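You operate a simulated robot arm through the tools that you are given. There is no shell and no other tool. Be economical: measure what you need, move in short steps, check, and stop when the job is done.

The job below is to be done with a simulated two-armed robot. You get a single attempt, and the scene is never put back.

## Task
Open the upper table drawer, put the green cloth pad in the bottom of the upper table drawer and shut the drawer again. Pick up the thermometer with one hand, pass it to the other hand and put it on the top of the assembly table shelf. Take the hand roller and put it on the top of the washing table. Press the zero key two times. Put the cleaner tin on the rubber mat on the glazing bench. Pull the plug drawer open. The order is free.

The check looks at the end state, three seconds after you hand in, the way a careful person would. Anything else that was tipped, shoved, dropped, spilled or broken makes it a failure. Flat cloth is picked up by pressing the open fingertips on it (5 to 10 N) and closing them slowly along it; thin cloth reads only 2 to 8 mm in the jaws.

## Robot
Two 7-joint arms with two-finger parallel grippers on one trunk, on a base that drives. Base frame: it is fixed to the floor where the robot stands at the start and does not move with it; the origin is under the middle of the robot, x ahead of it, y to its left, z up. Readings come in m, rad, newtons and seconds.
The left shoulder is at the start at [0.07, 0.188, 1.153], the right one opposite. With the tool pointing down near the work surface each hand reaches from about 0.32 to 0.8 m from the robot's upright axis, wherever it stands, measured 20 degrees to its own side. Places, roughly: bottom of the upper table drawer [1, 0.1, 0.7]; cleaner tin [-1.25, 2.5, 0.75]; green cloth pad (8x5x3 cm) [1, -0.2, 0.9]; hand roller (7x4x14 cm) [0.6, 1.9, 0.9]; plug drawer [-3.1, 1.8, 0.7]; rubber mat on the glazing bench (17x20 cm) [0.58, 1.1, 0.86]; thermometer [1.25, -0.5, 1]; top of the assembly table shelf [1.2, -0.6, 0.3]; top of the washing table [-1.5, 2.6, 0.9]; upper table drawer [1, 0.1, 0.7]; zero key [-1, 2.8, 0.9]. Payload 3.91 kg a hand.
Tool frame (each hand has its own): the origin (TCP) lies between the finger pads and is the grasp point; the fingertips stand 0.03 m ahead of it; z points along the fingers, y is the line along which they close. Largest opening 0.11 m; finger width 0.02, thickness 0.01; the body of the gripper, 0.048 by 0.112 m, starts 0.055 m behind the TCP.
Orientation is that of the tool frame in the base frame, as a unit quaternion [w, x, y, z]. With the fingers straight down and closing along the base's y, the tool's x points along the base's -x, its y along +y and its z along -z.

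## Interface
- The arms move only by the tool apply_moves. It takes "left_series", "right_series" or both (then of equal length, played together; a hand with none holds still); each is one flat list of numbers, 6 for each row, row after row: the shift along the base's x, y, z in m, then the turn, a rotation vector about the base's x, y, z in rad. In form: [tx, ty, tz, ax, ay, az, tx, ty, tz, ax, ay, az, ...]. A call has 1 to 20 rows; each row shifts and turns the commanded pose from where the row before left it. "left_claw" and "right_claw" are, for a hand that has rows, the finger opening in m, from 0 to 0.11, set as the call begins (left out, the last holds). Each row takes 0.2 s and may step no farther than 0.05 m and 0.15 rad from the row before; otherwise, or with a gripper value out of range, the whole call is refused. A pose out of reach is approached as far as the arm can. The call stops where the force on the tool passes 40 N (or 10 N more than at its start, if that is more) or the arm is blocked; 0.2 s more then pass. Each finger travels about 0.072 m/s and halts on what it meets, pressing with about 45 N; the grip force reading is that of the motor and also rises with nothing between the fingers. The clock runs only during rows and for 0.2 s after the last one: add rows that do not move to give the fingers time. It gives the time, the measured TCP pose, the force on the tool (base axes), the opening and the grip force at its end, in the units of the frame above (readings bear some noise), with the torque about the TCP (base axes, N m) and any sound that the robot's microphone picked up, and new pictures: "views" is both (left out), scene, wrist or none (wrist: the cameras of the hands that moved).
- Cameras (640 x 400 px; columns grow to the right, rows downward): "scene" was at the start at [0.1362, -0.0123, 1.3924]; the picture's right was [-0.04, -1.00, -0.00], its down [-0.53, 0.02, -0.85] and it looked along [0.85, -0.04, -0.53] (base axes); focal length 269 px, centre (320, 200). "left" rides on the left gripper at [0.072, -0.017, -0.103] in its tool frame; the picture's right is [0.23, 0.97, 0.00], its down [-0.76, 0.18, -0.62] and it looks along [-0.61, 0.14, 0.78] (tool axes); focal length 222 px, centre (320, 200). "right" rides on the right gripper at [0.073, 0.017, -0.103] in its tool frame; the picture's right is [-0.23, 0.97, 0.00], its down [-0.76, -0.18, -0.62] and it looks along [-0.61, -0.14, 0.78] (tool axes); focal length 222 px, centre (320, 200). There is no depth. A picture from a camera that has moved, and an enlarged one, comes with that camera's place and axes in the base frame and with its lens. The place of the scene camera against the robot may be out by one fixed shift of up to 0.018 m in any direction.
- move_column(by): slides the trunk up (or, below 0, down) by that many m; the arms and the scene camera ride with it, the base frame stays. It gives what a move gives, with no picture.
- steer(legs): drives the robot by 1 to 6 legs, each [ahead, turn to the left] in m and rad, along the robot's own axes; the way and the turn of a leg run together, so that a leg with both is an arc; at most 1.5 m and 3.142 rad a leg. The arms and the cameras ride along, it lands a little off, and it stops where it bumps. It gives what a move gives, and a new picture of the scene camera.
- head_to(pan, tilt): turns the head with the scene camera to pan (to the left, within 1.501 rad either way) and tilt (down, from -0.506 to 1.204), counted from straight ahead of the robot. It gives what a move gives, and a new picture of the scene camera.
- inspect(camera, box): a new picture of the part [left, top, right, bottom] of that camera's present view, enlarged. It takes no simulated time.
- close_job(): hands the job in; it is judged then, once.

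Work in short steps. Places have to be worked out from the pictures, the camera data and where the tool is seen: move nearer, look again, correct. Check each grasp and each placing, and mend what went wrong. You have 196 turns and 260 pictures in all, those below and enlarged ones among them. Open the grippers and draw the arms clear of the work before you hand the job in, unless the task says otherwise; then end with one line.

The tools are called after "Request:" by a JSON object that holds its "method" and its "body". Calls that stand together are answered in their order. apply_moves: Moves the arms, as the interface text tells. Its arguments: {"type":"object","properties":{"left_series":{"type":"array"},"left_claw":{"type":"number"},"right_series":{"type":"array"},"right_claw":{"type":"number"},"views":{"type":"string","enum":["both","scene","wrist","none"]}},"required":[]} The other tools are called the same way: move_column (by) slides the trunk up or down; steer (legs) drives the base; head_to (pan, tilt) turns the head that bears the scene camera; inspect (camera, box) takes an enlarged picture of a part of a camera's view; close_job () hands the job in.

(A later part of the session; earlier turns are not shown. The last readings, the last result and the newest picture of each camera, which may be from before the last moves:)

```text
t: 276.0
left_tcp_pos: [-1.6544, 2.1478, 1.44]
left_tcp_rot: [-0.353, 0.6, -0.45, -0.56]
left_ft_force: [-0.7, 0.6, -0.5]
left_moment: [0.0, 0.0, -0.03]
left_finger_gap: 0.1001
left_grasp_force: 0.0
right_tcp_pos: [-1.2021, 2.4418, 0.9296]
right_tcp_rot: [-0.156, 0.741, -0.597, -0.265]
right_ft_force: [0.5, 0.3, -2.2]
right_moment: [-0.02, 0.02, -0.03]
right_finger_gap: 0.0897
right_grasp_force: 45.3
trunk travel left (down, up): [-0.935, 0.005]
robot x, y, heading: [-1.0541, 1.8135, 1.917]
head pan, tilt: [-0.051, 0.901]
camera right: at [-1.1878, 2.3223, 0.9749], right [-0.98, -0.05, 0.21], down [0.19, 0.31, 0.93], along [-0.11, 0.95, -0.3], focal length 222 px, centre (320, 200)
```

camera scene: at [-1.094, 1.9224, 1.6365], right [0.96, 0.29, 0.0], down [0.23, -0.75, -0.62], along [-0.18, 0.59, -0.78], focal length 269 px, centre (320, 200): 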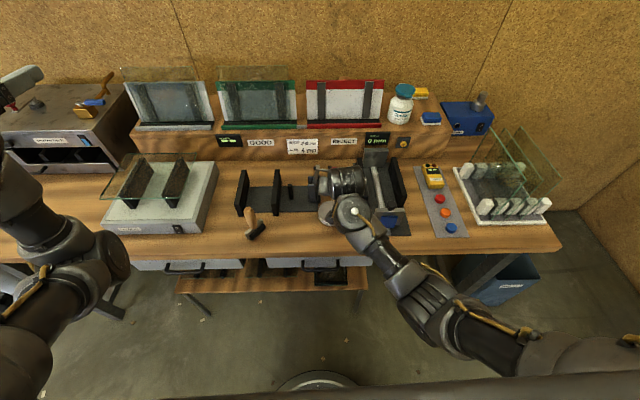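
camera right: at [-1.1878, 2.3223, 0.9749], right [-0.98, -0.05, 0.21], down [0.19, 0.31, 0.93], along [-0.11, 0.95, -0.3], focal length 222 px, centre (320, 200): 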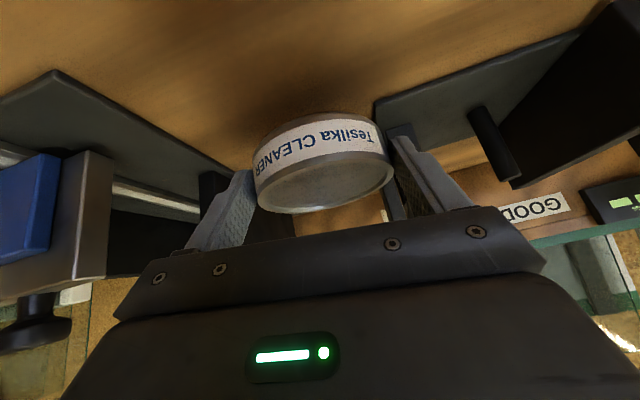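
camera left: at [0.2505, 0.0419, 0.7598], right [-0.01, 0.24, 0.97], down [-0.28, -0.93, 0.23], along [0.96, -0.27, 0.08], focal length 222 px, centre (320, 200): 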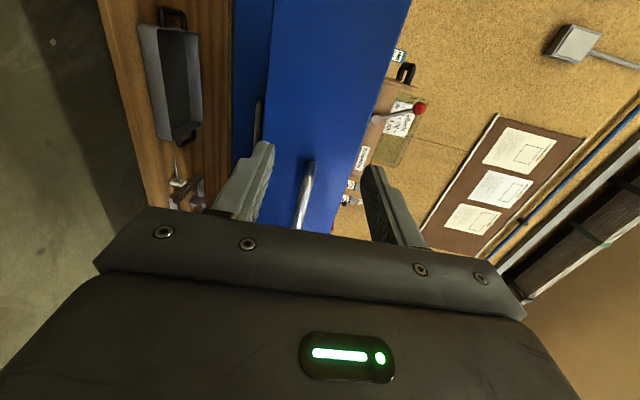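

The tin is lifted. I raise it well above everything and back off from the washing table.

Request:
{"method": "apply_moves", "body": {"right_series": [0, 0, 0.03, 0, 0, 0, 0, 0, 0.04, 0, 0, 0, 0, 0, 0.04, 0, 0, 0, 0, 0, 0.04, 0, 0, 0, 0, 0, 0.04, 0, 0, 0], "views": "none"}}

Request:
{"method": "steer", "body": {"legs": [[-0.45, 0]]}}

```text
t: 277.2
left_tcp_pos: [-1.6555, 2.1487, 1.4402]
left_tcp_rot: [-0.352, 0.6, -0.45, -0.56]
left_ft_force: [-0.1, 0.1, 0.2]
left_moment: [0.04, 0.0, 0.0]
left_finger_gap: 0.1
left_grasp_force: 0.0
right_tcp_pos: [-1.2011, 2.443, 1.1215]
right_tcp_rot: [-0.157, 0.741, -0.597, -0.264]
right_ft_force: [-1.1, -0.6, -1.5]
right_moment: [-0.08, 0.02, 0.04]
right_finger_gap: 0.0893
right_grasp_force: 44.9
trunk travel left (down, up): [-0.935, 0.005]
robot x, y, heading: [-1.0533, 1.8127, 1.913]
head pan, tilt: [-0.051, 0.901]
```

```text
t: 279.9
left_tcp_pos: [-1.5035, 1.7324, 1.4408]
left_tcp_rot: [-0.354, 0.599, -0.451, -0.559]
left_ft_force: [0.2, 0.8, 0.4]
left_moment: [0.0, 0.01, 0.02]
left_finger_gap: 0.0999
left_grasp_force: 0.0
right_tcp_pos: [-1.0502, 2.0233, 1.1213]
right_tcp_rot: [-0.157, 0.74, -0.598, -0.265]
right_ft_force: [-0.3, 0.4, -1.7]
right_moment: [-0.01, -0.03, -0.01]
right_finger_gap: 0.0896
right_grasp_force: 44.7
trunk travel left (down, up): [-0.935, 0.005]
robot x, y, heading: [-0.904, 1.3937, 1.912]
head pan, tilt: [-0.051, 0.901]
camera scene: at [-0.9453, 1.505, 1.6361], right [0.96, 0.29, 0.0], down [0.22, -0.75, -0.62], along [-0.18, 0.59, -0.78], focal length 269 px, centre (320, 200)
```

scene: 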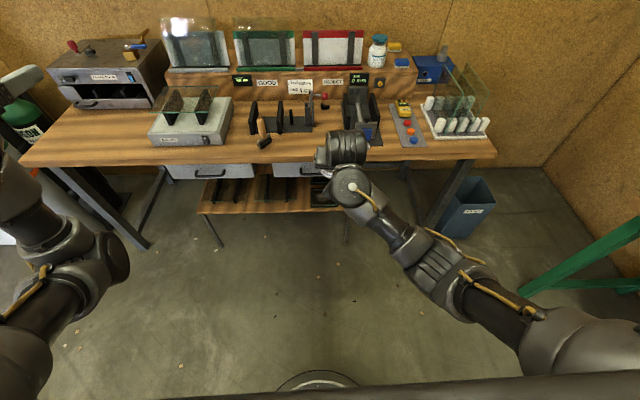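

Now to the rubber mat on the glazing bench (centre ≈(0.588,1.072)). I drive there in stages.

Request:
{"method": "steer", "body": {"legs": [[0, -2.335], [0.8, 0], [0, 0.693]]}}

Request:
{"method": "head_to", "body": {"pan": -0.1, "tilt": 0.75}}

```text
t: 291.5
left_tcp_pos: [0.2092, 1.65, 1.4413]
left_tcp_rot: [0.65, -0.081, 0.745, 0.124]
left_ft_force: [0.4, -0.5, -0.3]
left_moment: [0.0, 0.03, -0.02]
left_finger_gap: 0.0999
left_grasp_force: 0.1
right_tcp_pos: [0.4712, 1.1751, 1.1219]
right_tcp_rot: [0.3, -0.069, 0.949, 0.067]
right_ft_force: [0.4, 0.3, -2.2]
right_moment: [-0.02, 0.04, 0.01]
right_finger_gap: 0.0889
right_grasp_force: 44.3
trunk travel left (down, up): [-0.935, 0.005]
robot x, y, heading: [-0.1698, 1.0739, 0.271]
head pan, tilt: [-0.051, 0.901]
camera scene: at [-0.0487, 1.0939, 1.6363], right [0.22, -0.97, 0.0], down [-0.76, -0.17, -0.62], along [0.61, 0.14, -0.78], focal length 269 px, centre (320, 200)
```

scene: 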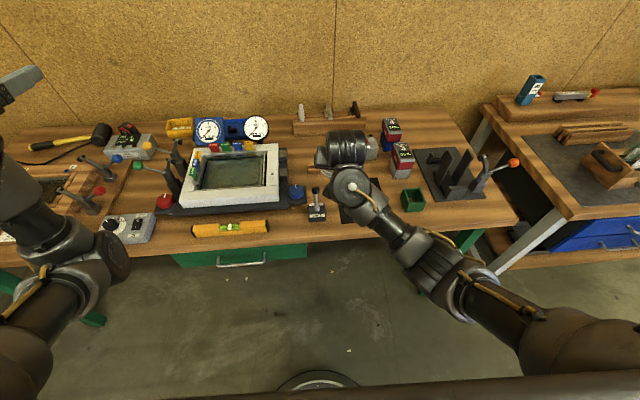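

```text
t: 292.2
left_tcp_pos: [0.2087, 1.6488, 1.4405]
left_tcp_rot: [0.651, -0.081, 0.745, 0.124]
left_ft_force: [0.2, 0.3, -0.1]
left_moment: [0.0, 0.02, 0.01]
left_finger_gap: 0.1001
left_grasp_force: 0.0
right_tcp_pos: [0.4722, 1.1773, 1.1222]
right_tcp_rot: [0.3, -0.069, 0.949, 0.066]
right_ft_force: [0.1, 0.3, -0.9]
right_moment: [-0.02, 0.05, -0.05]
right_finger_gap: 0.0887
right_grasp_force: 44.6
trunk travel left (down, up): [-0.935, 0.005]
robot x, y, heading: [-0.1713, 1.0701, 0.275]
head pan, tilt: [-0.099, 0.75]
camera scene: at [-0.0412, 1.0925, 1.6482], right [0.18, -0.98, 0.0], down [-0.67, -0.12, -0.73], along [0.72, 0.13, -0.68], focal length 269 px, centre (320, 200)
```

scene: 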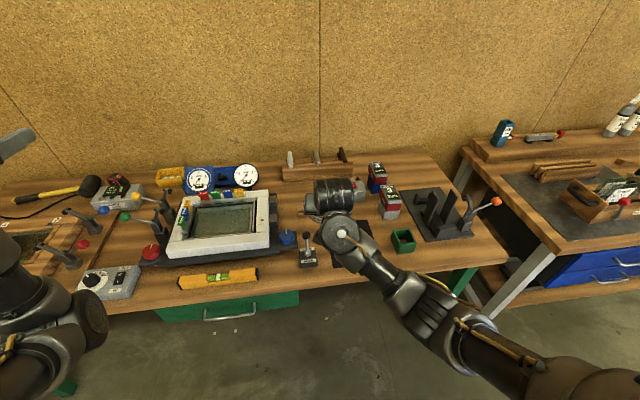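

The hand hides the mat here; I look through the right wrist camera.

Request:
{"method": "inspect", "body": {"camera": "right", "box": [0, 0, 640, 400]}}

Request:
{"method": "inspect", "body": {"camera": "scene", "box": [280, 190, 440, 290]}}

```text
1.00 times, centred on (320, 200) of right (not enlarged: the box is as wide or as high as the picture)
camera zoom: at [0.3504, 1.1697, 1.1653], right [0.02, 0.98, 0.21], down [0.3, -0.21, 0.93], along [0.95, 0.05, -0.3], focal length 222 px, centre (320, 200)
```

zoom: 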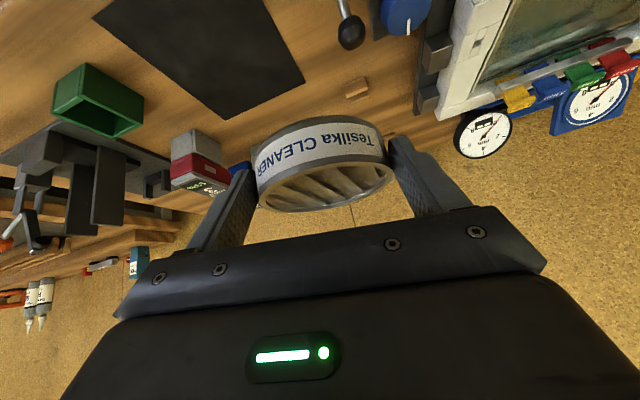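

```text
4.00 times, centred on (360, 240) of scene
camera zoom: at [-0.0412, 1.0925, 1.6482], right [0.18, -0.98, 0.0], down [-0.67, -0.12, -0.73], along [0.72, 0.13, -0.68], focal length 1078 px, centre (160, 40)
```

zoom: 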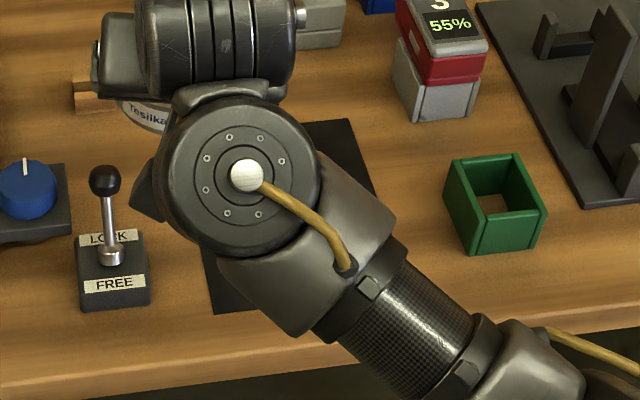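

The mat's corners give its centre as (0.576,1.096). I drive 7 cm closer and shift the hand over the mat.

Request:
{"method": "steer", "body": {"legs": [[0.075, 0]]}}

Request:
{"method": "apply_moves", "body": {"right_series": [0.007, -0.034, 0, 0, 0, 0, 0.007, -0.034, 0, 0, 0, 0, 0.007, -0.034, 0, 0, 0, 0]}}

```text
t: 293.2
left_tcp_pos: [0.2646, 1.6652, 1.4461]
left_tcp_rot: [0.654, -0.08, 0.741, 0.126]
left_ft_force: [-0.5, 1.2, 0.7]
left_moment: [-0.02, 0.02, -0.03]
left_finger_gap: 0.1
left_grasp_force: 0.1
right_tcp_pos: [0.531, 1.1945, 1.1284]
right_tcp_rot: [0.306, -0.069, 0.947, 0.067]
right_ft_force: [-0.1, -0.6, -0.9]
right_moment: [-0.03, 0.06, 0.01]
right_finger_gap: 0.0887
right_grasp_force: 44.8
trunk travel left (down, up): [-0.935, 0.005]
robot x, y, heading: [-0.0938, 1.0935, 0.274]
head pan, tilt: [-0.099, 0.75]
camera scene: at [0.019, 1.1089, 1.6492], right [0.18, -0.98, 0.0], down [-0.67, -0.12, -0.74], along [0.73, 0.13, -0.68], focal length 269 px, centre (320, 200)
```

scene: 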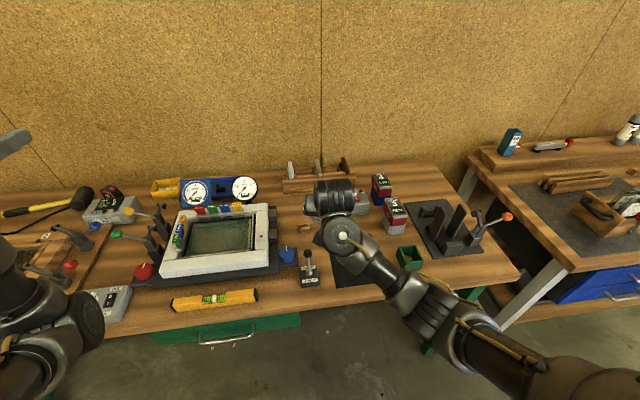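

```text
t: 294.1
left_tcp_pos: [0.2719, 1.6684, 1.4451]
left_tcp_rot: [0.652, -0.08, 0.743, 0.126]
left_ft_force: [-1.0, -1.2, 0.6]
left_moment: [0.01, 0.0, -0.01]
left_finger_gap: 0.1001
left_grasp_force: 0.1
right_tcp_pos: [0.5586, 1.0937, 1.125]
right_tcp_rot: [0.303, -0.07, 0.948, 0.067]
right_ft_force: [0.3, 0.0, -1.3]
right_moment: [0.0, 0.02, 0.01]
right_finger_gap: 0.0885
right_grasp_force: 45.4
trunk travel left (down, up): [-0.935, 0.005]
robot x, y, heading: [-0.098, 1.0942, 0.271]
head pan, tilt: [-0.099, 0.75]
camera scene: at [0.0279, 1.1111, 1.6486], right [0.18, -0.98, 0.0], down [-0.67, -0.12, -0.73], along [0.72, 0.13, -0.68], focal length 269 px, centre (320, 200)
camera right: at [0.4379, 1.0854, 1.1687], right [0.01, 0.98, 0.22], down [0.29, -0.21, 0.93], along [0.96, 0.05, -0.29], focal length 222 px, centre (320, 200)
```

scene: 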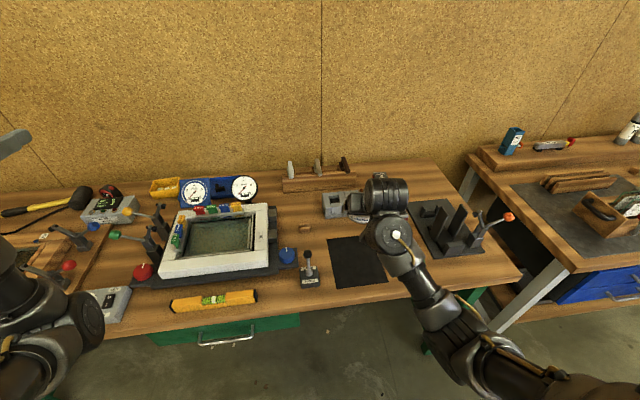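
right: 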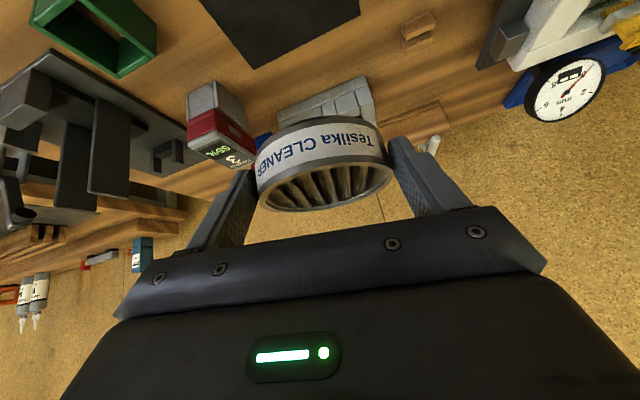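

The tin hangs over the mat's middle (tin ≈(0.570,1.097), mat (0.58,1.095)). I lower it.

Request:
{"method": "apply_moves", "body": {"right_series": [0.002, -0.001, -0.045, 0, 0, 0, 0.002, 0, -0.045, 0, 0, 0, 0.002, 0, -0.045, 0, 0, 0, 0.002, 0, -0.04, 0, 0, 0, 0, 0, -0.025, 0, 0, 0, 0, 0, 0, 0, 0, 0]}}

```text
t: 295.4
left_tcp_pos: [0.2755, 1.6686, 1.4433]
left_tcp_rot: [0.652, -0.081, 0.743, 0.125]
left_ft_force: [-0.3, -1.2, -0.3]
left_moment: [0.02, 0.01, 0.02]
left_finger_gap: 0.0998
left_grasp_force: 0.1
right_tcp_pos: [0.5686, 1.0938, 0.9225]
right_tcp_rot: [0.302, -0.069, 0.949, 0.067]
right_ft_force: [0.8, 1.3, -0.8]
right_moment: [-0.03, 0.07, 0.06]
right_finger_gap: 0.0886
right_grasp_force: 45.0
trunk travel left (down, up): [-0.935, 0.005]
robot x, y, heading: [-0.0945, 1.091, 0.274]
head pan, tilt: [-0.099, 0.75]
camera scene: at [0.0317, 1.1129, 1.6482], right [0.18, -0.98, 0.0], down [-0.67, -0.12, -0.73], along [0.72, 0.13, -0.68], focal length 269 px, centre (320, 200)
camera right: at [0.4481, 1.086, 0.9665], right [0.02, 0.98, 0.22], down [0.29, -0.21, 0.93], along [0.96, 0.05, -0.29], focal length 222 px, centre (320, 200)
```

scene: 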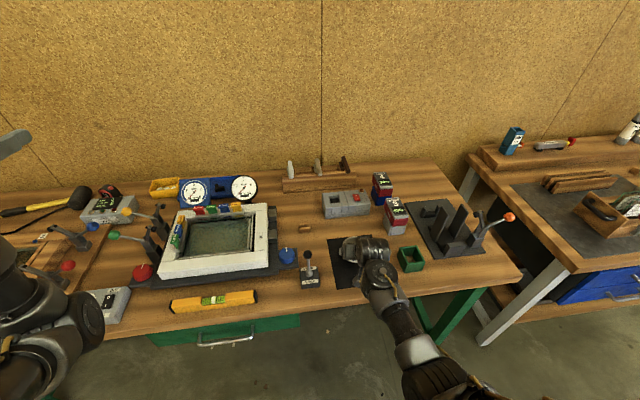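
right: 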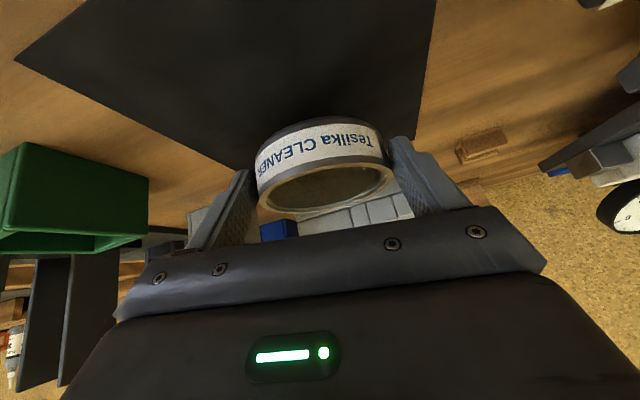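

Side edges confirm the mat's place; the tin (≈(0.587,1.098)) is well within it. I lower the last bit in small steps.

Request:
{"method": "apply_moves", "body": {"right_series": [-0.002, 0, -0.014, 0, 0, 0, 0, 0, 0, 0, 0, 0], "views": "none"}}

Request:
{"method": "apply_moves", "body": {"right_series": [0, 0, -0.006, 0, 0, 0, 0, 0, 0, 0, 0, 0], "views": "none"}}

Request:
{"method": "apply_moves", "body": {"right_series": [0, 0, -0.005, 0, 0, 0, 0, 0, 0, 0, 0, 0], "views": "none"}}

```text
t: 296.1
left_tcp_pos: [0.2754, 1.669, 1.4424]
left_tcp_rot: [0.652, -0.08, 0.744, 0.124]
left_ft_force: [-0.4, 0.6, -0.2]
left_moment: [0.02, 0.0, -0.04]
left_finger_gap: 0.1
left_grasp_force: 0.0
right_tcp_pos: [0.5676, 1.0935, 0.91]
right_tcp_rot: [0.301, -0.07, 0.949, 0.067]
right_ft_force: [-0.7, -0.6, -1.3]
right_moment: [-0.02, 0.06, -0.03]
right_finger_gap: 0.0885
right_grasp_force: 45.4
trunk travel left (down, up): [-0.935, 0.005]
robot x, y, heading: [-0.0953, 1.0906, 0.278]
head pan, tilt: [-0.099, 0.75]
```

```text
t: 296.6
left_tcp_pos: [0.2743, 1.6691, 1.4426]
left_tcp_rot: [0.652, -0.081, 0.744, 0.126]
left_ft_force: [0.4, -0.7, -0.1]
left_moment: [0.01, 0.01, 0.06]
left_finger_gap: 0.0999
left_grasp_force: 0.1
right_tcp_pos: [0.5676, 1.0939, 0.9036]
right_tcp_rot: [0.302, -0.07, 0.948, 0.067]
right_ft_force: [0.2, 0.1, -1.5]
right_moment: [-0.03, 0.03, -0.02]
right_finger_gap: 0.0886
right_grasp_force: 45.3
trunk travel left (down, up): [-0.935, 0.005]
robot x, y, heading: [-0.0958, 1.0935, 0.277]
head pan, tilt: [-0.099, 0.75]
```

```text
t: 297.2
left_tcp_pos: [0.2768, 1.6693, 1.4427]
left_tcp_rot: [0.652, -0.081, 0.744, 0.126]
left_ft_force: [0.1, -0.2, 0.1]
left_moment: [-0.02, 0.01, 0.02]
left_finger_gap: 0.0996
left_grasp_force: 0.1
right_tcp_pos: [0.567, 1.0933, 0.8989]
right_tcp_rot: [0.302, -0.07, 0.948, 0.067]
right_ft_force: [0.6, -0.3, -0.9]
right_moment: [-0.04, 0.07, -0.02]
right_finger_gap: 0.0886
right_grasp_force: 45.0
trunk travel left (down, up): [-0.935, 0.005]
robot x, y, heading: [-0.0971, 1.0959, 0.278]
head pan, tilt: [-0.099, 0.75]
```

No contact yet; I go on in 4 mm steps.

Request:
{"method": "apply_moves", "body": {"right_series": [0, 0, -0.004, 0, 0, 0, 0, 0, 0, 0, 0, 0], "views": "none"}}

Request:
{"method": "apply_moves", "body": {"right_series": [0, 0, -0.004, 0, 0, 0, 0, 0, 0, 0, 0, 0], "views": "wrist"}}

```text
t: 297.9
left_tcp_pos: [0.2751, 1.6699, 1.4436]
left_tcp_rot: [0.651, -0.079, 0.744, 0.125]
left_ft_force: [0.9, -0.1, -0.2]
left_moment: [0.03, 0.04, -0.01]
left_finger_gap: 0.0999
left_grasp_force: 0.1
right_tcp_pos: [0.5659, 1.0936, 0.8949]
right_tcp_rot: [0.303, -0.069, 0.948, 0.067]
right_ft_force: [1.3, -0.8, 0.9]
right_moment: [-0.15, -0.11, -0.01]
right_finger_gap: 0.0888
right_grasp_force: 44.8
trunk travel left (down, up): [-0.935, 0.005]
robot x, y, heading: [-0.0944, 1.0951, 0.279]
head pan, tilt: [-0.099, 0.75]
```

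```text
t: 298.4
left_tcp_pos: [0.2716, 1.6692, 1.4443]
left_tcp_rot: [0.653, -0.081, 0.743, 0.125]
left_ft_force: [0.2, 0.1, 0.5]
left_moment: [-0.01, 0.03, 0.04]
left_finger_gap: 0.1
left_grasp_force: 0.0
right_tcp_pos: [0.5657, 1.0931, 0.8949]
right_tcp_rot: [0.305, -0.069, 0.947, 0.067]
right_ft_force: [0.2, -2.0, 18.8]
right_moment: [-0.8, -0.31, -0.07]
right_finger_gap: 0.0884
right_grasp_force: 45.0
trunk travel left (down, up): [-0.935, 0.005]
robot x, y, heading: [-0.0942, 1.091, 0.274]
head pan, tilt: [-0.099, 0.75]
camera right: at [0.4447, 1.0859, 0.9369], right [0.01, 0.98, 0.22], down [0.29, -0.21, 0.93], along [0.96, 0.05, -0.28], focal length 222 px, centre (320, 200)
```

right: 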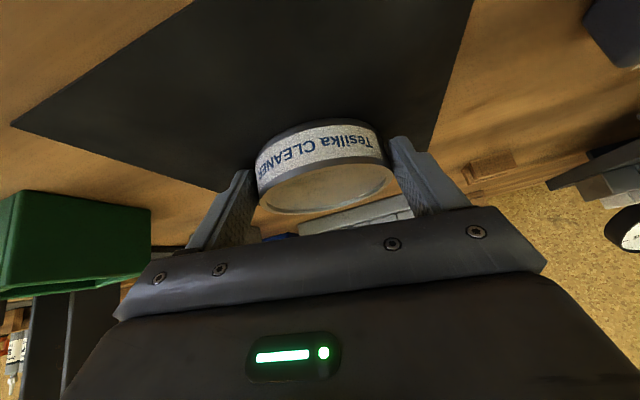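

The tin rests on the mat (19 N). I ease up, open the hand and lift away.

Request:
{"method": "apply_moves", "body": {"right_series": [0, 0, 0.004, 0, 0, 0, 0, 0, 0, 0, 0, 0], "views": "none"}}

Request:
{"method": "apply_moves", "body": {"right_series": [0, 0, 0, 0, 0, 0, 0, 0, 0, 0, 0, 0, 0, 0, 0, 0, 0, 0], "right_claw": 0.109, "views": "none"}}

Request:
{"method": "apply_moves", "body": {"right_series": [0, 0, 0.02, 0, 0, 0, 0, 0, 0.04, 0, 0, 0, 0, 0, 0.045, 0, 0, 0, 0, 0, 0.045, 0, 0, 0, 0, 0, 0.045, 0, 0, 0]}}

```text
t: 299.1
left_tcp_pos: [0.2737, 1.6689, 1.4429]
left_tcp_rot: [0.652, -0.081, 0.743, 0.125]
left_ft_force: [1.1, -0.5, -0.8]
left_moment: [-0.01, -0.01, 0.01]
left_finger_gap: 0.1
left_grasp_force: 0.1
right_tcp_pos: [0.5659, 1.0937, 0.8934]
right_tcp_rot: [0.3, -0.07, 0.949, 0.067]
right_ft_force: [1.0, 0.1, 3.4]
right_moment: [-0.15, -0.17, 0.08]
right_finger_gap: 0.0883
right_grasp_force: 44.6
trunk travel left (down, up): [-0.935, 0.005]
robot x, y, heading: [-0.0955, 1.0924, 0.273]
head pan, tilt: [-0.099, 0.75]
```

```text
t: 299.9
left_tcp_pos: [0.2744, 1.6692, 1.4427]
left_tcp_rot: [0.653, -0.08, 0.743, 0.124]
left_ft_force: [-1.1, 0.2, 0.2]
left_moment: [-0.02, -0.01, -0.01]
left_finger_gap: 0.0999
left_grasp_force: 0.0
right_tcp_pos: [0.5663, 1.0929, 0.8953]
right_tcp_rot: [0.302, -0.07, 0.948, 0.066]
right_ft_force: [-3.8, -1.2, 4.9]
right_moment: [-0.3, 0.09, -0.24]
right_finger_gap: 0.1089
right_grasp_force: 0.0
trunk travel left (down, up): [-0.935, 0.005]
robot x, y, heading: [-0.0948, 1.0881, 0.274]
head pan, tilt: [-0.099, 0.75]
```

```text
t: 301.1
left_tcp_pos: [0.2752, 1.6685, 1.4431]
left_tcp_rot: [0.652, -0.079, 0.744, 0.124]
left_ft_force: [-0.5, 0.2, -1.1]
left_moment: [0.0, -0.02, 0.02]
left_finger_gap: 0.0999
left_grasp_force: 0.0
right_tcp_pos: [0.5656, 1.0941, 1.0913]
right_tcp_rot: [0.302, -0.068, 0.949, 0.066]
right_ft_force: [-0.1, -0.1, -0.4]
right_moment: [-0.01, -0.02, 0.0]
right_finger_gap: 0.1086
right_grasp_force: 0.0
trunk travel left (down, up): [-0.935, 0.005]
robot x, y, heading: [-0.0963, 1.0939, 0.275]
head pan, tilt: [-0.099, 0.75]
camera scene: at [0.0309, 1.1125, 1.6482], right [0.18, -0.98, 0.0], down [-0.67, -0.12, -0.73], along [0.72, 0.13, -0.68], focal length 269 px, centre (320, 200)
camera right: at [0.4448, 1.0865, 1.1339], right [0.02, 0.98, 0.22], down [0.29, -0.21, 0.93], along [0.96, 0.05, -0.29], focal length 222 px, centre (320, 200)
```

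scene: 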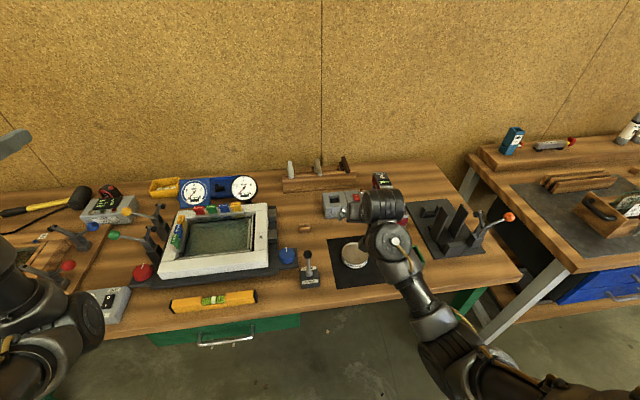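
right: 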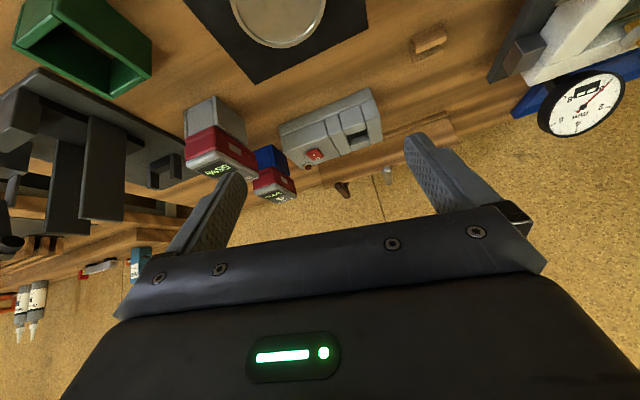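

The tin sits on the mat. Last job: the plug drawer near (-3.1,1.8,0.7). I back off, turn and drive across the room toward it.

Request:
{"method": "steer", "body": {"legs": [[-0.45, 0], [0, 2.8], [1.1, 0], [0.9, 0], [0, -1.1]]}}

Request:
{"method": "head_to", "body": {"pan": 0.2, "tilt": 0.4}}

```text
t: 304.5
left_tcp_pos: [-0.1833, 1.5592, 1.4419]
left_tcp_rot: [0.648, -0.094, 0.743, 0.138]
left_ft_force: [0.2, 0.1, 0.0]
left_moment: [-0.04, -0.01, -0.06]
left_finger_gap: 0.0997
left_grasp_force: 0.1
right_tcp_pos: [0.1312, 0.9963, 1.0907]
right_tcp_rot: [0.301, -0.088, 0.947, 0.074]
right_ft_force: [-0.6, 0.4, 0.2]
right_moment: [0.02, -0.03, -0.02]
right_finger_gap: 0.1091
right_grasp_force: 0.0
trunk travel left (down, up): [-0.935, 0.005]
robot x, y, heading: [-0.529, 0.965, 0.312]
head pan, tilt: [-0.099, 0.75]
stopped in leg 2: the robot was blocked; the commanded pose is now the measured one
camera scene: at [-0.4047, 0.9929, 1.6482], right [0.21, -0.98, 0.0], down [-0.67, -0.14, -0.73], along [0.71, 0.16, -0.68], focal length 269 px, centre (320, 200)
```

scene: 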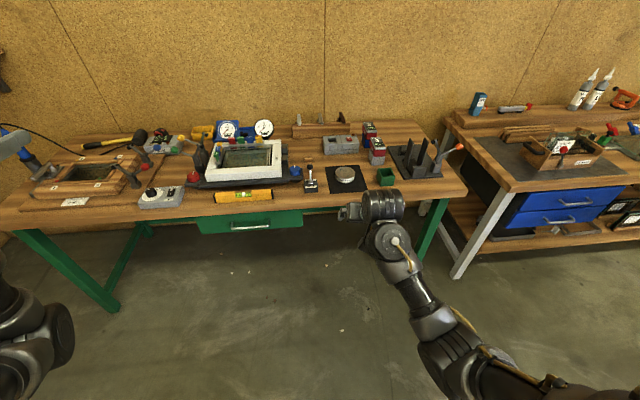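

```text
t: 305.3
left_tcp_pos: [-0.1838, 1.5602, 1.4422]
left_tcp_rot: [0.648, -0.095, 0.743, 0.138]
left_ft_force: [0.1, -0.2, 0.5]
left_moment: [-0.02, 0.01, -0.02]
left_finger_gap: 0.1002
left_grasp_force: 0.0
right_tcp_pos: [0.1295, 0.9971, 1.0897]
right_tcp_rot: [0.301, -0.089, 0.947, 0.073]
right_ft_force: [0.2, -0.5, -0.2]
right_moment: [-0.01, 0.0, 0.01]
right_finger_gap: 0.1091
right_grasp_force: 0.0
trunk travel left (down, up): [-0.935, 0.005]
robot x, y, heading: [-0.5282, 0.971, 0.313]
head pan, tilt: [0.201, 0.4]
camera scene: at [-0.4065, 1.0228, 1.6793], right [0.49, -0.87, 0.0], down [-0.34, -0.19, -0.92], along [0.8, 0.45, -0.39], focal length 269 px, centre (320, 200)
```

scene: 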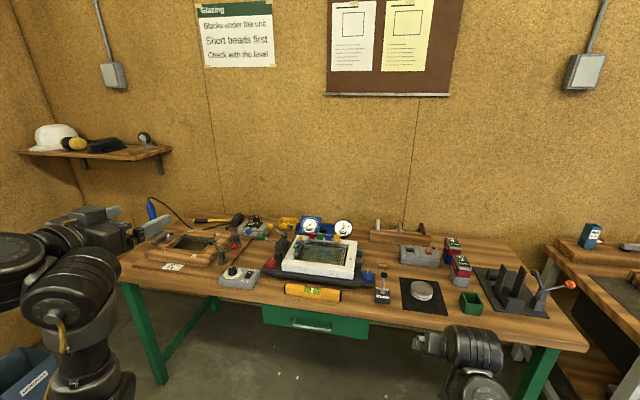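

The same self-blocking when turning left; I move the right hand outward and up as before and retry.

Request:
{"method": "apply_moves", "body": {"right_series": [0.03, -0.023, 0.025, 0, 0, 0, 0.03, -0.023, 0.025, 0, 0, 0, 0.01, -0.03, 0.025, 0, 0, 0], "views": "none"}}

Request:
{"method": "steer", "body": {"legs": [[0, 2.8], [1.1, 0], [0.9, 0], [0, -1.1]]}}

```text
t: 306.1
left_tcp_pos: [-0.1837, 1.5583, 1.4432]
left_tcp_rot: [0.649, -0.093, 0.743, 0.137]
left_ft_force: [-0.6, -1.1, -0.4]
left_moment: [-0.01, -0.01, 0.02]
left_finger_gap: 0.1002
left_grasp_force: 0.0
right_tcp_pos: [0.1991, 0.9193, 1.165]
right_tcp_rot: [0.3, -0.089, 0.947, 0.074]
right_ft_force: [-0.6, -0.7, 0.2]
right_moment: [0.04, -0.01, 0.02]
right_finger_gap: 0.109
right_grasp_force: 0.1
trunk travel left (down, up): [-0.935, 0.005]
robot x, y, heading: [-0.53, 0.9734, 0.311]
head pan, tilt: [0.201, 0.4]
```

```text
t: 307.1
left_tcp_pos: [-0.1948, 1.5657, 1.4417]
left_tcp_rot: [0.647, -0.101, 0.742, 0.148]
left_ft_force: [7.1, 9.9, 0.7]
left_moment: [0.61, -0.32, -0.86]
left_finger_gap: 0.1
left_grasp_force: 0.1
right_tcp_pos: [0.2014, 0.936, 1.1643]
right_tcp_rot: [0.299, -0.098, 0.946, 0.077]
right_ft_force: [0.9, -0.4, 0.8]
right_moment: [-0.01, -0.02, -0.01]
right_finger_gap: 0.1088
right_grasp_force: 0.0
trunk travel left (down, up): [-0.935, 0.005]
robot x, y, heading: [-0.5314, 0.9687, 0.337]
head pan, tilt: [0.201, 0.4]
stopped in leg 1: the force on the tool passed its limit at 48 N (the readings are from after the stop); the commanded pose is now the measured one
camera scene: at [-0.4054, 1.0234, 1.6793], right [0.51, -0.86, 0.0], down [-0.34, -0.2, -0.92], along [0.79, 0.47, -0.39], focal length 269 px, centre (320, 200)
```

scene: 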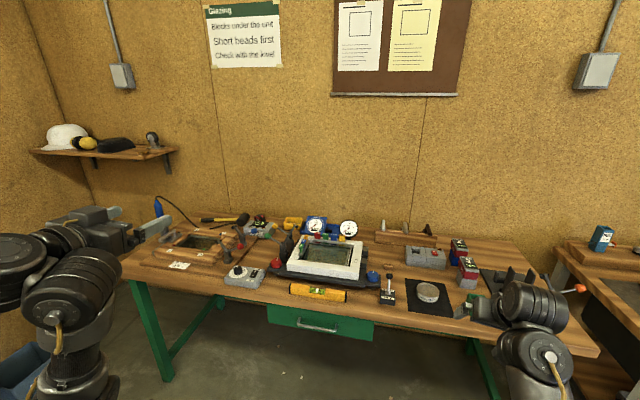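

It is the left hand, pressed against its own arm while turning. I extend the left hand forward a bit and retry.

Request:
{"method": "apply_moves", "body": {"left_series": [0.035, 0.012, -0.01, 0, 0, 0, 0.035, 0.012, -0.01, 0, 0, 0, 0.03, 0.01, -0.01, 0, 0, 0], "views": "none"}}

Request:
{"method": "steer", "body": {"legs": [[0, 1.4]]}}

```text
t: 307.9
left_tcp_pos: [-0.094, 1.5992, 1.4114]
left_tcp_rot: [0.647, -0.101, 0.741, 0.147]
left_ft_force: [0.6, 0.5, -0.5]
left_moment: [0.02, 0.0, 0.02]
left_finger_gap: 0.1001
left_grasp_force: 0.1
right_tcp_pos: [0.2, 0.9362, 1.1643]
right_tcp_rot: [0.3, -0.098, 0.946, 0.076]
right_ft_force: [0.0, -0.7, 1.0]
right_moment: [-0.02, -0.04, -0.01]
right_finger_gap: 0.109
right_grasp_force: 0.0
trunk travel left (down, up): [-0.935, 0.005]
robot x, y, heading: [-0.5303, 0.9687, 0.332]
head pan, tilt: [0.201, 0.4]
```

```text
t: 311.7
left_tcp_pos: [-1.0714, 1.5135, 1.4128]
left_tcp_rot: [-0.403, 0.552, -0.506, -0.527]
left_ft_force: [-0.1, -0.1, -0.5]
left_moment: [-0.01, 0.01, -0.01]
left_finger_gap: 0.0999
left_grasp_force: 0.1
right_tcp_pos: [-0.3649, 1.6831, 1.1655]
right_tcp_rot: [-0.182, 0.68, -0.664, -0.251]
right_ft_force: [0.0, -0.4, -0.2]
right_moment: [0.03, 0.02, 0.01]
right_finger_gap: 0.1089
right_grasp_force: 0.1
trunk travel left (down, up): [-0.935, 0.005]
robot x, y, heading: [-0.5326, 0.9675, 1.722]
head pan, tilt: [0.201, 0.4]
camera scene: at [-0.5733, 1.0975, 1.6793], right [0.94, 0.35, 0.0], down [0.13, -0.37, -0.92], along [-0.32, 0.86, -0.39], focal length 269 px, centre (320, 200)
```

scene: 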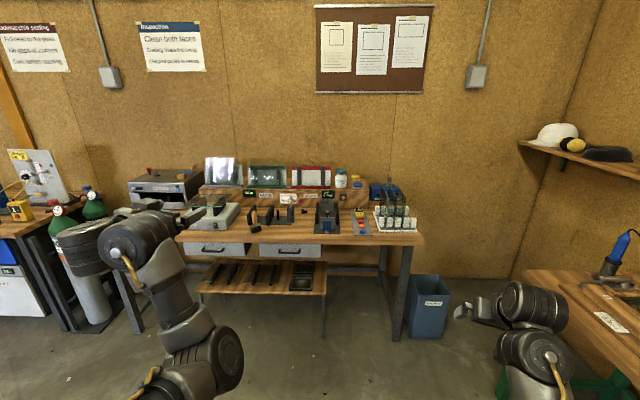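

Turning works. The roller still stands. I go on toward the far bench.

Request:
{"method": "steer", "body": {"legs": [[0, 1.38], [1.1, 0], [0.95, 0], [0, -1.18]]}}

Request:
{"method": "head_to", "body": {"pan": 0.1, "tilt": 0.55}}

```text
t: 328.2
left_tcp_pos: [-3.2226, 1.4713, 1.4116]
left_tcp_rot: [-0.348, 0.6, -0.448, -0.564]
left_ft_force: [-0.1, 0.5, -0.3]
left_moment: [-0.03, 0.0, 0.0]
left_finger_gap: 0.0999
left_grasp_force: 0.1
right_tcp_pos: [-2.5628, 1.7781, 1.1648]
right_tcp_rot: [-0.157, 0.743, -0.593, -0.267]
right_ft_force: [0.1, -0.5, -0.5]
right_moment: [0.0, 0.01, -0.01]
right_finger_gap: 0.109
right_grasp_force: 0.2
trunk travel left (down, up): [-0.935, 0.005]
robot x, y, heading: [-2.5869, 1.0491, 1.92]
head pan, tilt: [0.201, 0.4]
camera scene: at [-2.6543, 1.1639, 1.6793], right [0.85, 0.52, 0.0], down [0.2, -0.33, -0.92], along [-0.48, 0.78, -0.39], focal length 269 px, centre (320, 200)
```

scene: 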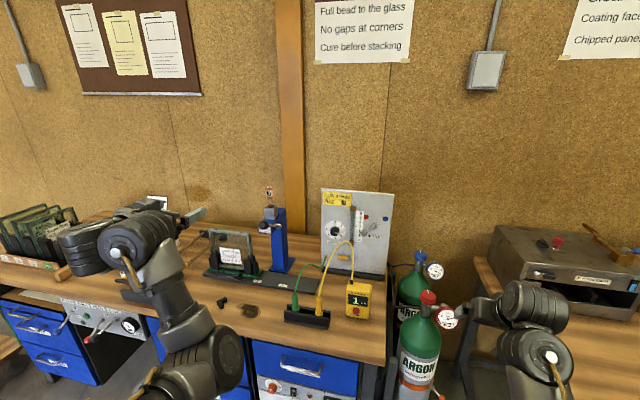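

```text
t: 328.9
left_tcp_pos: [-3.2214, 1.4719, 1.4123]
left_tcp_rot: [-0.348, 0.599, -0.448, -0.564]
left_ft_force: [0.1, 0.2, 0.5]
left_moment: [0.0, 0.01, -0.01]
left_finger_gap: 0.0999
left_grasp_force: 0.0
right_tcp_pos: [-2.5634, 1.7773, 1.1636]
right_tcp_rot: [-0.155, 0.743, -0.593, -0.267]
right_ft_force: [0.5, 0.4, -0.3]
right_moment: [0.01, -0.03, -0.03]
right_finger_gap: 0.1089
right_grasp_force: 0.1
trunk travel left (down, up): [-0.935, 0.005]
robot x, y, heading: [-2.5847, 1.0469, 1.923]
head pan, tilt: [0.099, 0.55]
camera scene: at [-2.6441, 1.1662, 1.6657], right [0.9, 0.44, 0.0], down [0.23, -0.47, -0.85], along [-0.37, 0.77, -0.52], focal length 269 px, centre (320, 200)
```

scene: 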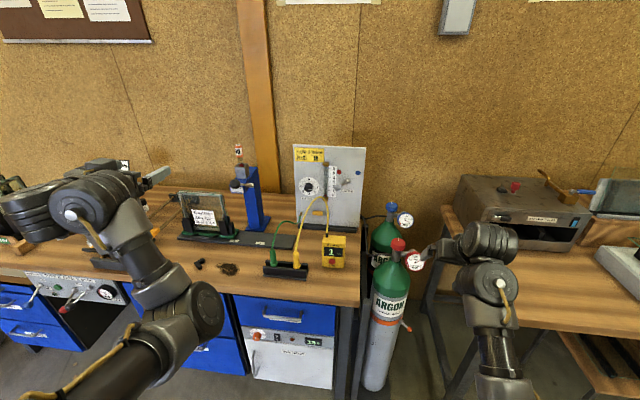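

The drawer at the right end, below the bench top, matches the given place. I back off slightly from the gas bottles, lower the trunk and look at the drawer fronts.

Request:
{"method": "steer", "body": {"legs": [[-0.25, 0]]}}

Request:
{"method": "move_column", "body": {"by": -0.35}}

Request:
{"method": "head_to", "body": {"pan": 0.1, "tilt": 0.35}}

Request:
{"method": "inspect", "body": {"camera": "scene", "box": [160, 160, 400, 310]}}

```text
t: 330.8
left_tcp_pos: [-3.1362, 1.2376, 1.4117]
left_tcp_rot: [-0.349, 0.599, -0.45, -0.563]
left_ft_force: [0.5, -0.6, 0.5]
left_moment: [-0.06, -0.01, 0.0]
left_finger_gap: 0.0999
left_grasp_force: 0.1
right_tcp_pos: [-2.4758, 1.5427, 1.1639]
right_tcp_rot: [-0.155, 0.744, -0.593, -0.266]
right_ft_force: [0.2, -0.6, -0.5]
right_moment: [-0.01, 0.0, 0.0]
right_finger_gap: 0.1092
right_grasp_force: 0.0
trunk travel left (down, up): [-0.935, 0.005]
robot x, y, heading: [-2.4965, 0.8073, 1.922]
head pan, tilt: [0.099, 0.55]
camera scene: at [-2.5585, 0.9316, 1.6654], right [0.9, 0.44, 0.0], down [0.23, -0.47, -0.85], along [-0.37, 0.77, -0.52], focal length 269 px, centre (320, 200)
```

scene: 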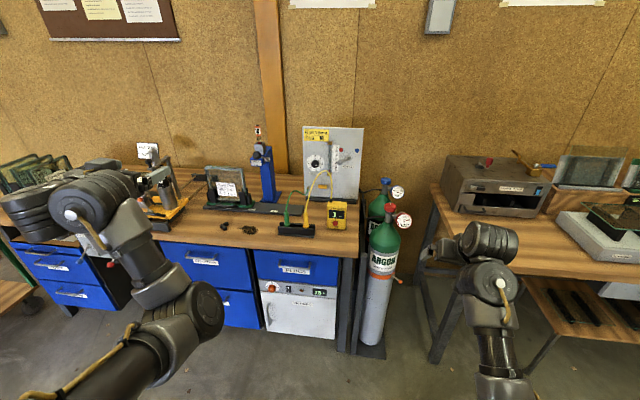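

```text
t: 334.2
left_tcp_pos: [-3.1351, 1.2348, 1.0623]
left_tcp_rot: [-0.349, 0.599, -0.448, -0.564]
left_ft_force: [0.4, 0.3, -0.7]
left_moment: [0.05, -0.01, 0.01]
left_finger_gap: 0.0998
left_grasp_force: 0.1
right_tcp_pos: [-2.4773, 1.5416, 0.8151]
right_tcp_rot: [-0.156, 0.743, -0.593, -0.267]
right_ft_force: [-0.2, -0.4, 0.4]
right_moment: [0.01, -0.02, 0.0]
right_finger_gap: 0.109
right_grasp_force: 0.1
trunk travel left (down, up): [-0.585, 0.355]
robot x, y, heading: [-2.496, 0.811, 1.92]
head pan, tilt: [0.099, 0.55]
```

```text
t: 334.9
left_tcp_pos: [-3.1347, 1.2349, 1.0624]
left_tcp_rot: [-0.349, 0.599, -0.449, -0.564]
left_ft_force: [0.3, -0.5, 0.4]
left_moment: [-0.01, 0.02, -0.03]
left_finger_gap: 0.0999
left_grasp_force: 0.0
right_tcp_pos: [-2.4768, 1.5411, 0.8151]
right_tcp_rot: [-0.157, 0.743, -0.593, -0.268]
right_ft_force: [-0.3, -0.2, 0.0]
right_moment: [0.01, -0.02, -0.01]
right_finger_gap: 0.1092
right_grasp_force: 0.0
trunk travel left (down, up): [-0.585, 0.355]
robot x, y, heading: [-2.497, 0.8094, 1.923]
head pan, tilt: [0.099, 0.351]
camera scene: at [-2.5591, 0.9324, 1.3338], right [0.9, 0.44, 0.0], down [0.15, -0.31, -0.94], along [-0.41, 0.85, -0.34], focal length 269 px, centre (320, 200)
```

scene: 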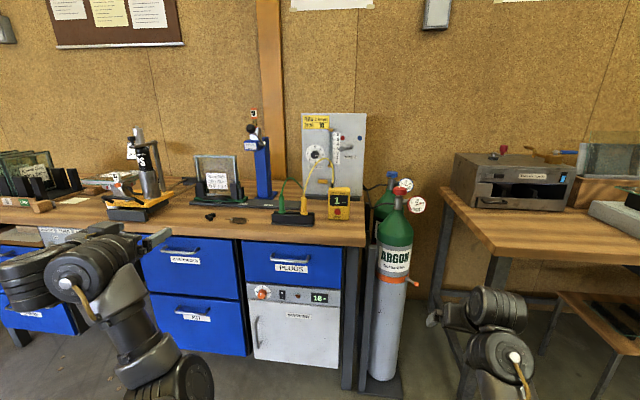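

```text
2.67 times, centred on (280, 235) of scene
camera zoom: at [-2.5591, 0.9324, 1.3338], right [0.9, 0.44, 0.0], down [0.15, -0.31, -0.94], along [-0.41, 0.85, -0.34], focal length 718 px, centre (427, 107)
```

zoom: 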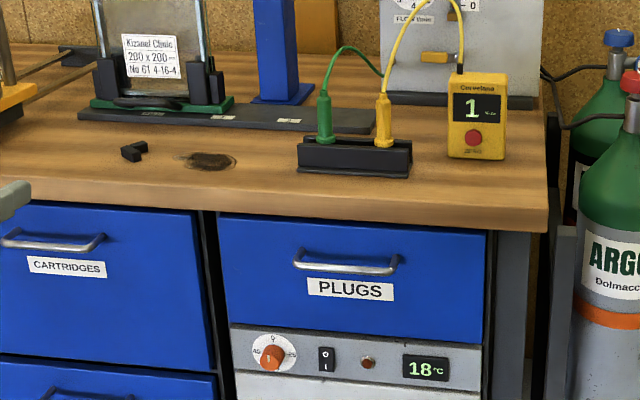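

"PLUGS" is the right one; its handle is near (-3.03,1.66,0.79), bench front facing heading ≈1.875. I set the right tool nearly level and roll it 90° so the jaws close vertically on the bar.

Request:
{"method": "apply_moves", "body": {"right_series": [0, 0, 0.01, 0.116, 0.042, 0, 0, 0, 0.01, 0.116, 0.042, 0, 0, 0, 0.01, 0.116, 0.042, 0, 0, 0, 0.01, 0.116, 0.042, 0, 0, 0, 0, 0.116, 0.042, 0, 0, 0, 0, 0.116, 0.042, 0], "views": "none"}}

Request:
{"method": "apply_moves", "body": {"right_series": [0, 0, 0, 0.048, -0.131, 0.03, 0, 0, 0, 0.048, -0.131, 0.03, 0, 0, 0, 0.048, -0.131, 0.03, 0, 0, 0, 0.048, -0.131, 0.03, 0, 0, 0, 0.048, -0.131, 0.03, 0, 0, 0, 0.048, -0.131, 0.03, 0, 0, 0, 0.048, -0.131, 0.03, 0, 0, 0, 0.048, -0.131, 0.03, 0, 0, 0, 0.048, -0.131, 0.03, 0, 0, 0, 0.048, -0.131, 0.03, 0, 0, 0, 0.048, -0.131, 0.03], "right_claw": 0.07, "views": "scene"}}

```text
t: 336.3
left_tcp_pos: [-3.1342, 1.2356, 1.0628]
left_tcp_rot: [-0.349, 0.599, -0.449, -0.564]
left_ft_force: [0.4, 0.2, 0.0]
left_moment: [-0.01, -0.01, -0.03]
left_finger_gap: 0.0999
left_grasp_force: 0.1
right_tcp_pos: [-2.4773, 1.5417, 0.8551]
right_tcp_rot: [-0.326, 0.606, -0.481, -0.543]
right_ft_force: [-0.1, 0.2, -0.1]
right_moment: [-0.01, 0.0, -0.02]
right_finger_gap: 0.109
right_grasp_force: 0.1
trunk travel left (down, up): [-0.585, 0.355]
robot x, y, heading: [-2.4969, 0.8124, 1.919]
head pan, tilt: [0.099, 0.351]
```

```text
t: 338.7
left_tcp_pos: [-3.1355, 1.2357, 1.0623]
left_tcp_rot: [-0.35, 0.599, -0.449, -0.564]
left_ft_force: [0.4, 0.5, 0.1]
left_moment: [-0.01, -0.01, 0.02]
left_finger_gap: 0.0998
left_grasp_force: 0.1
right_tcp_pos: [-2.4758, 1.5406, 0.855]
right_tcp_rot: [-0.606, 0.776, 0.091, -0.151]
right_ft_force: [0.0, 0.2, -0.2]
right_moment: [-0.03, 0.03, -0.01]
right_finger_gap: 0.07
right_grasp_force: 0.2
trunk travel left (down, up): [-0.585, 0.355]
robot x, y, heading: [-2.4984, 0.8128, 1.923]
head pan, tilt: [0.099, 0.351]
camera scene: at [-2.5589, 0.9325, 1.3339], right [0.9, 0.44, 0.0], down [0.15, -0.31, -0.94], along [-0.41, 0.85, -0.34], focal length 269 px, centre (320, 200)
```

scene: 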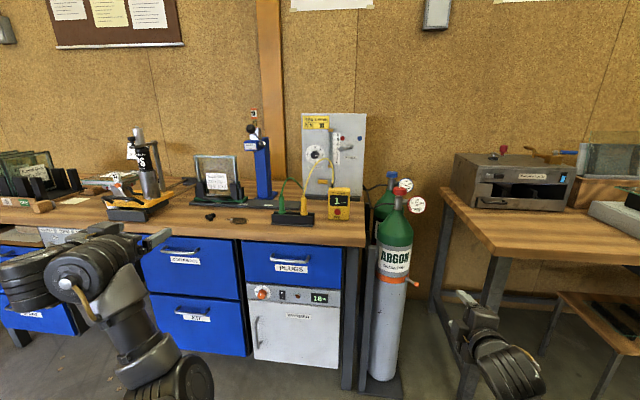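

Oriented well. I drive sideways so that the right hand faces the plug drawer handle.

Request:
{"method": "steer", "body": {"legs": [[0, 1.22], [0.55, 0], [0, -1.265]]}}

Request:
{"method": "inspect", "body": {"camera": "right", "box": [0, 0, 640, 400]}}

```text
t: 348.0
left_tcp_pos: [-3.666, 1.2615, 1.0618]
left_tcp_rot: [-0.358, 0.591, -0.46, -0.558]
left_ft_force: [0.3, -0.1, -0.1]
left_moment: [0.05, -0.01, -0.01]
left_finger_gap: 0.0997
left_grasp_force: 0.1
right_tcp_pos: [-2.9946, 1.5423, 0.8555]
right_tcp_rot: [-0.608, 0.777, 0.074, -0.142]
right_ft_force: [0.6, 0.2, 0.2]
right_moment: [0.0, -0.02, 0.01]
right_finger_gap: 0.0699
right_grasp_force: 0.1
trunk travel left (down, up): [-0.585, 0.355]
robot x, y, heading: [-3.0427, 0.8085, 1.882]
head pan, tilt: [0.099, 0.351]
camera scene: at [-3.1005, 0.9364, 1.3339], right [0.92, 0.4, 0.0], down [0.14, -0.32, -0.94], along [-0.38, 0.86, -0.34], focal length 269 px, centre (320, 200)
```

scene: 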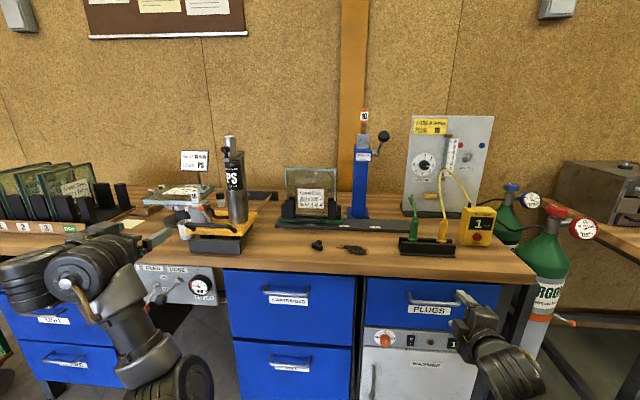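

```text
1.00 times, centred on (320, 200) of right (not enlarged: the box is as wide or as high as the picture)
camera zoom: at [-2.8961, 1.4628, 0.8528], right [-0.27, -0.31, -0.91], down [-0.52, -0.75, 0.41], along [-0.81, 0.58, 0.04], focal length 222 px, centre (320, 200)
```

zoom: 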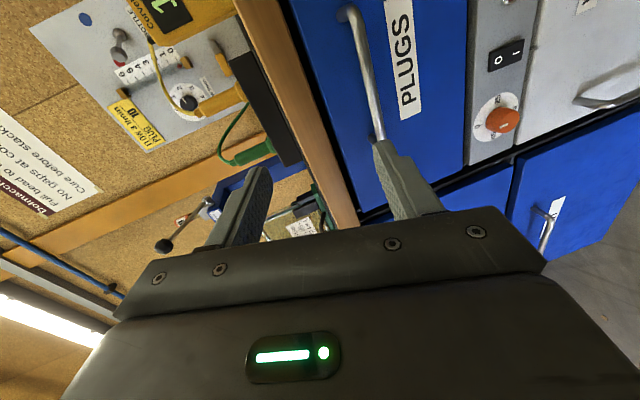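

Handle centre triangulates to about (-3.05,1.685,0.768). I lower the hand to that height, narrow the opening and move 8 cm closer.

Request:
{"method": "apply_moves", "body": {"right_series": [-0.003, -0.001, -0.043, 0, 0, 0, -0.003, -0.001, -0.042, 0, 0, 0, -0.012, 0.038, 0, 0, 0, 0, -0.012, 0.038, 0, 0, 0, 0, 0, 0, 0, 0, 0, 0], "right_claw": 0.05}}

```text
t: 349.2
left_tcp_pos: [-3.665, 1.2612, 1.0627]
left_tcp_rot: [-0.359, 0.59, -0.46, -0.557]
left_ft_force: [-0.1, 0.5, 0.2]
left_moment: [0.01, 0.01, 0.01]
left_finger_gap: 0.1002
left_grasp_force: 0.1
right_tcp_pos: [-3.025, 1.6153, 0.7685]
right_tcp_rot: [-0.608, 0.778, 0.074, -0.141]
right_ft_force: [-0.1, 0.9, 0.3]
right_moment: [-0.02, -0.03, 0.03]
right_finger_gap: 0.05
right_grasp_force: 0.1
trunk travel left (down, up): [-0.585, 0.355]
robot x, y, heading: [-3.0434, 0.811, 1.88]
head pan, tilt: [0.099, 0.351]
camera scene: at [-3.1005, 0.9359, 1.334], right [0.92, 0.4, 0.0], down [0.14, -0.31, -0.94], along [-0.38, 0.86, -0.34], focal length 269 px, centre (320, 200)
camera right: at [-2.9261, 1.5372, 0.7669], right [-0.27, -0.31, -0.91], down [-0.52, -0.75, 0.41], along [-0.81, 0.58, 0.04], focal length 222 px, centre (320, 200)
```

scene: 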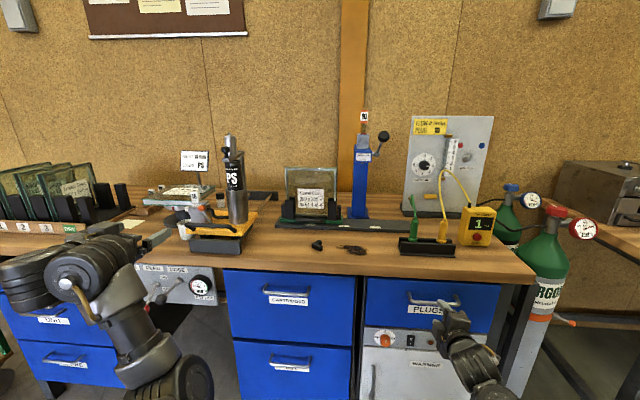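
right: 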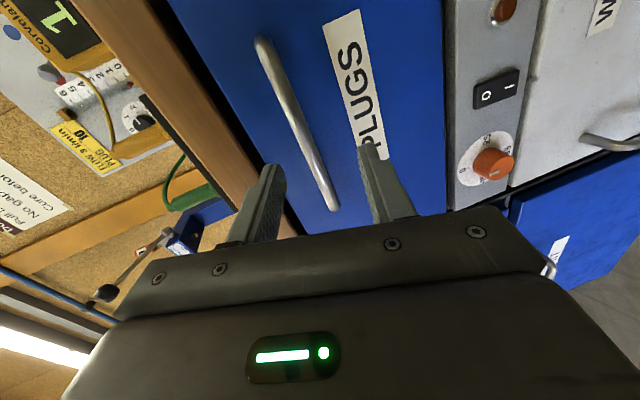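

The bar's height matches (z≈0.766); it's about 7 cm ahead. I advance 5 cm and look.

Request:
{"method": "apply_moves", "body": {"right_series": [-0.0075, 0.0238, 0.001, 0, 0, 0, -0.0075, 0.0238, 0.001, 0, 0, 0, 0, 0, 0, 0, 0, 0], "views": "wrist"}}

```text
t: 350.0
left_tcp_pos: [-3.665, 1.2614, 1.0623]
left_tcp_rot: [-0.359, 0.59, -0.461, -0.557]
left_ft_force: [-0.3, -0.1, -0.5]
left_moment: [-0.01, 0.0, -0.04]
left_finger_gap: 0.1001
left_grasp_force: 0.0
right_tcp_pos: [-3.0387, 1.6638, 0.7715]
right_tcp_rot: [-0.609, 0.777, 0.075, -0.142]
right_ft_force: [-0.4, -0.6, 0.3]
right_moment: [0.0, -0.02, 0.0]
right_finger_gap: 0.0498
right_grasp_force: 0.1
trunk travel left (down, up): [-0.585, 0.355]
robot x, y, heading: [-3.0456, 0.8144, 1.882]
head pan, tilt: [0.099, 0.351]
camera right: at [-2.9415, 1.5842, 0.7694], right [-0.27, -0.31, -0.91], down [-0.52, -0.75, 0.41], along [-0.81, 0.58, 0.04], focal length 222 px, centre (320, 200)
```

right: 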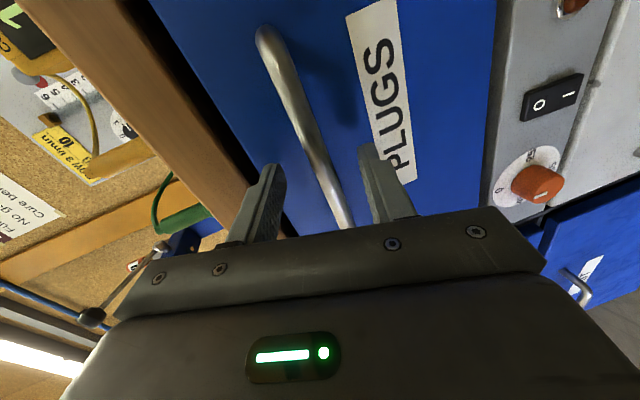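

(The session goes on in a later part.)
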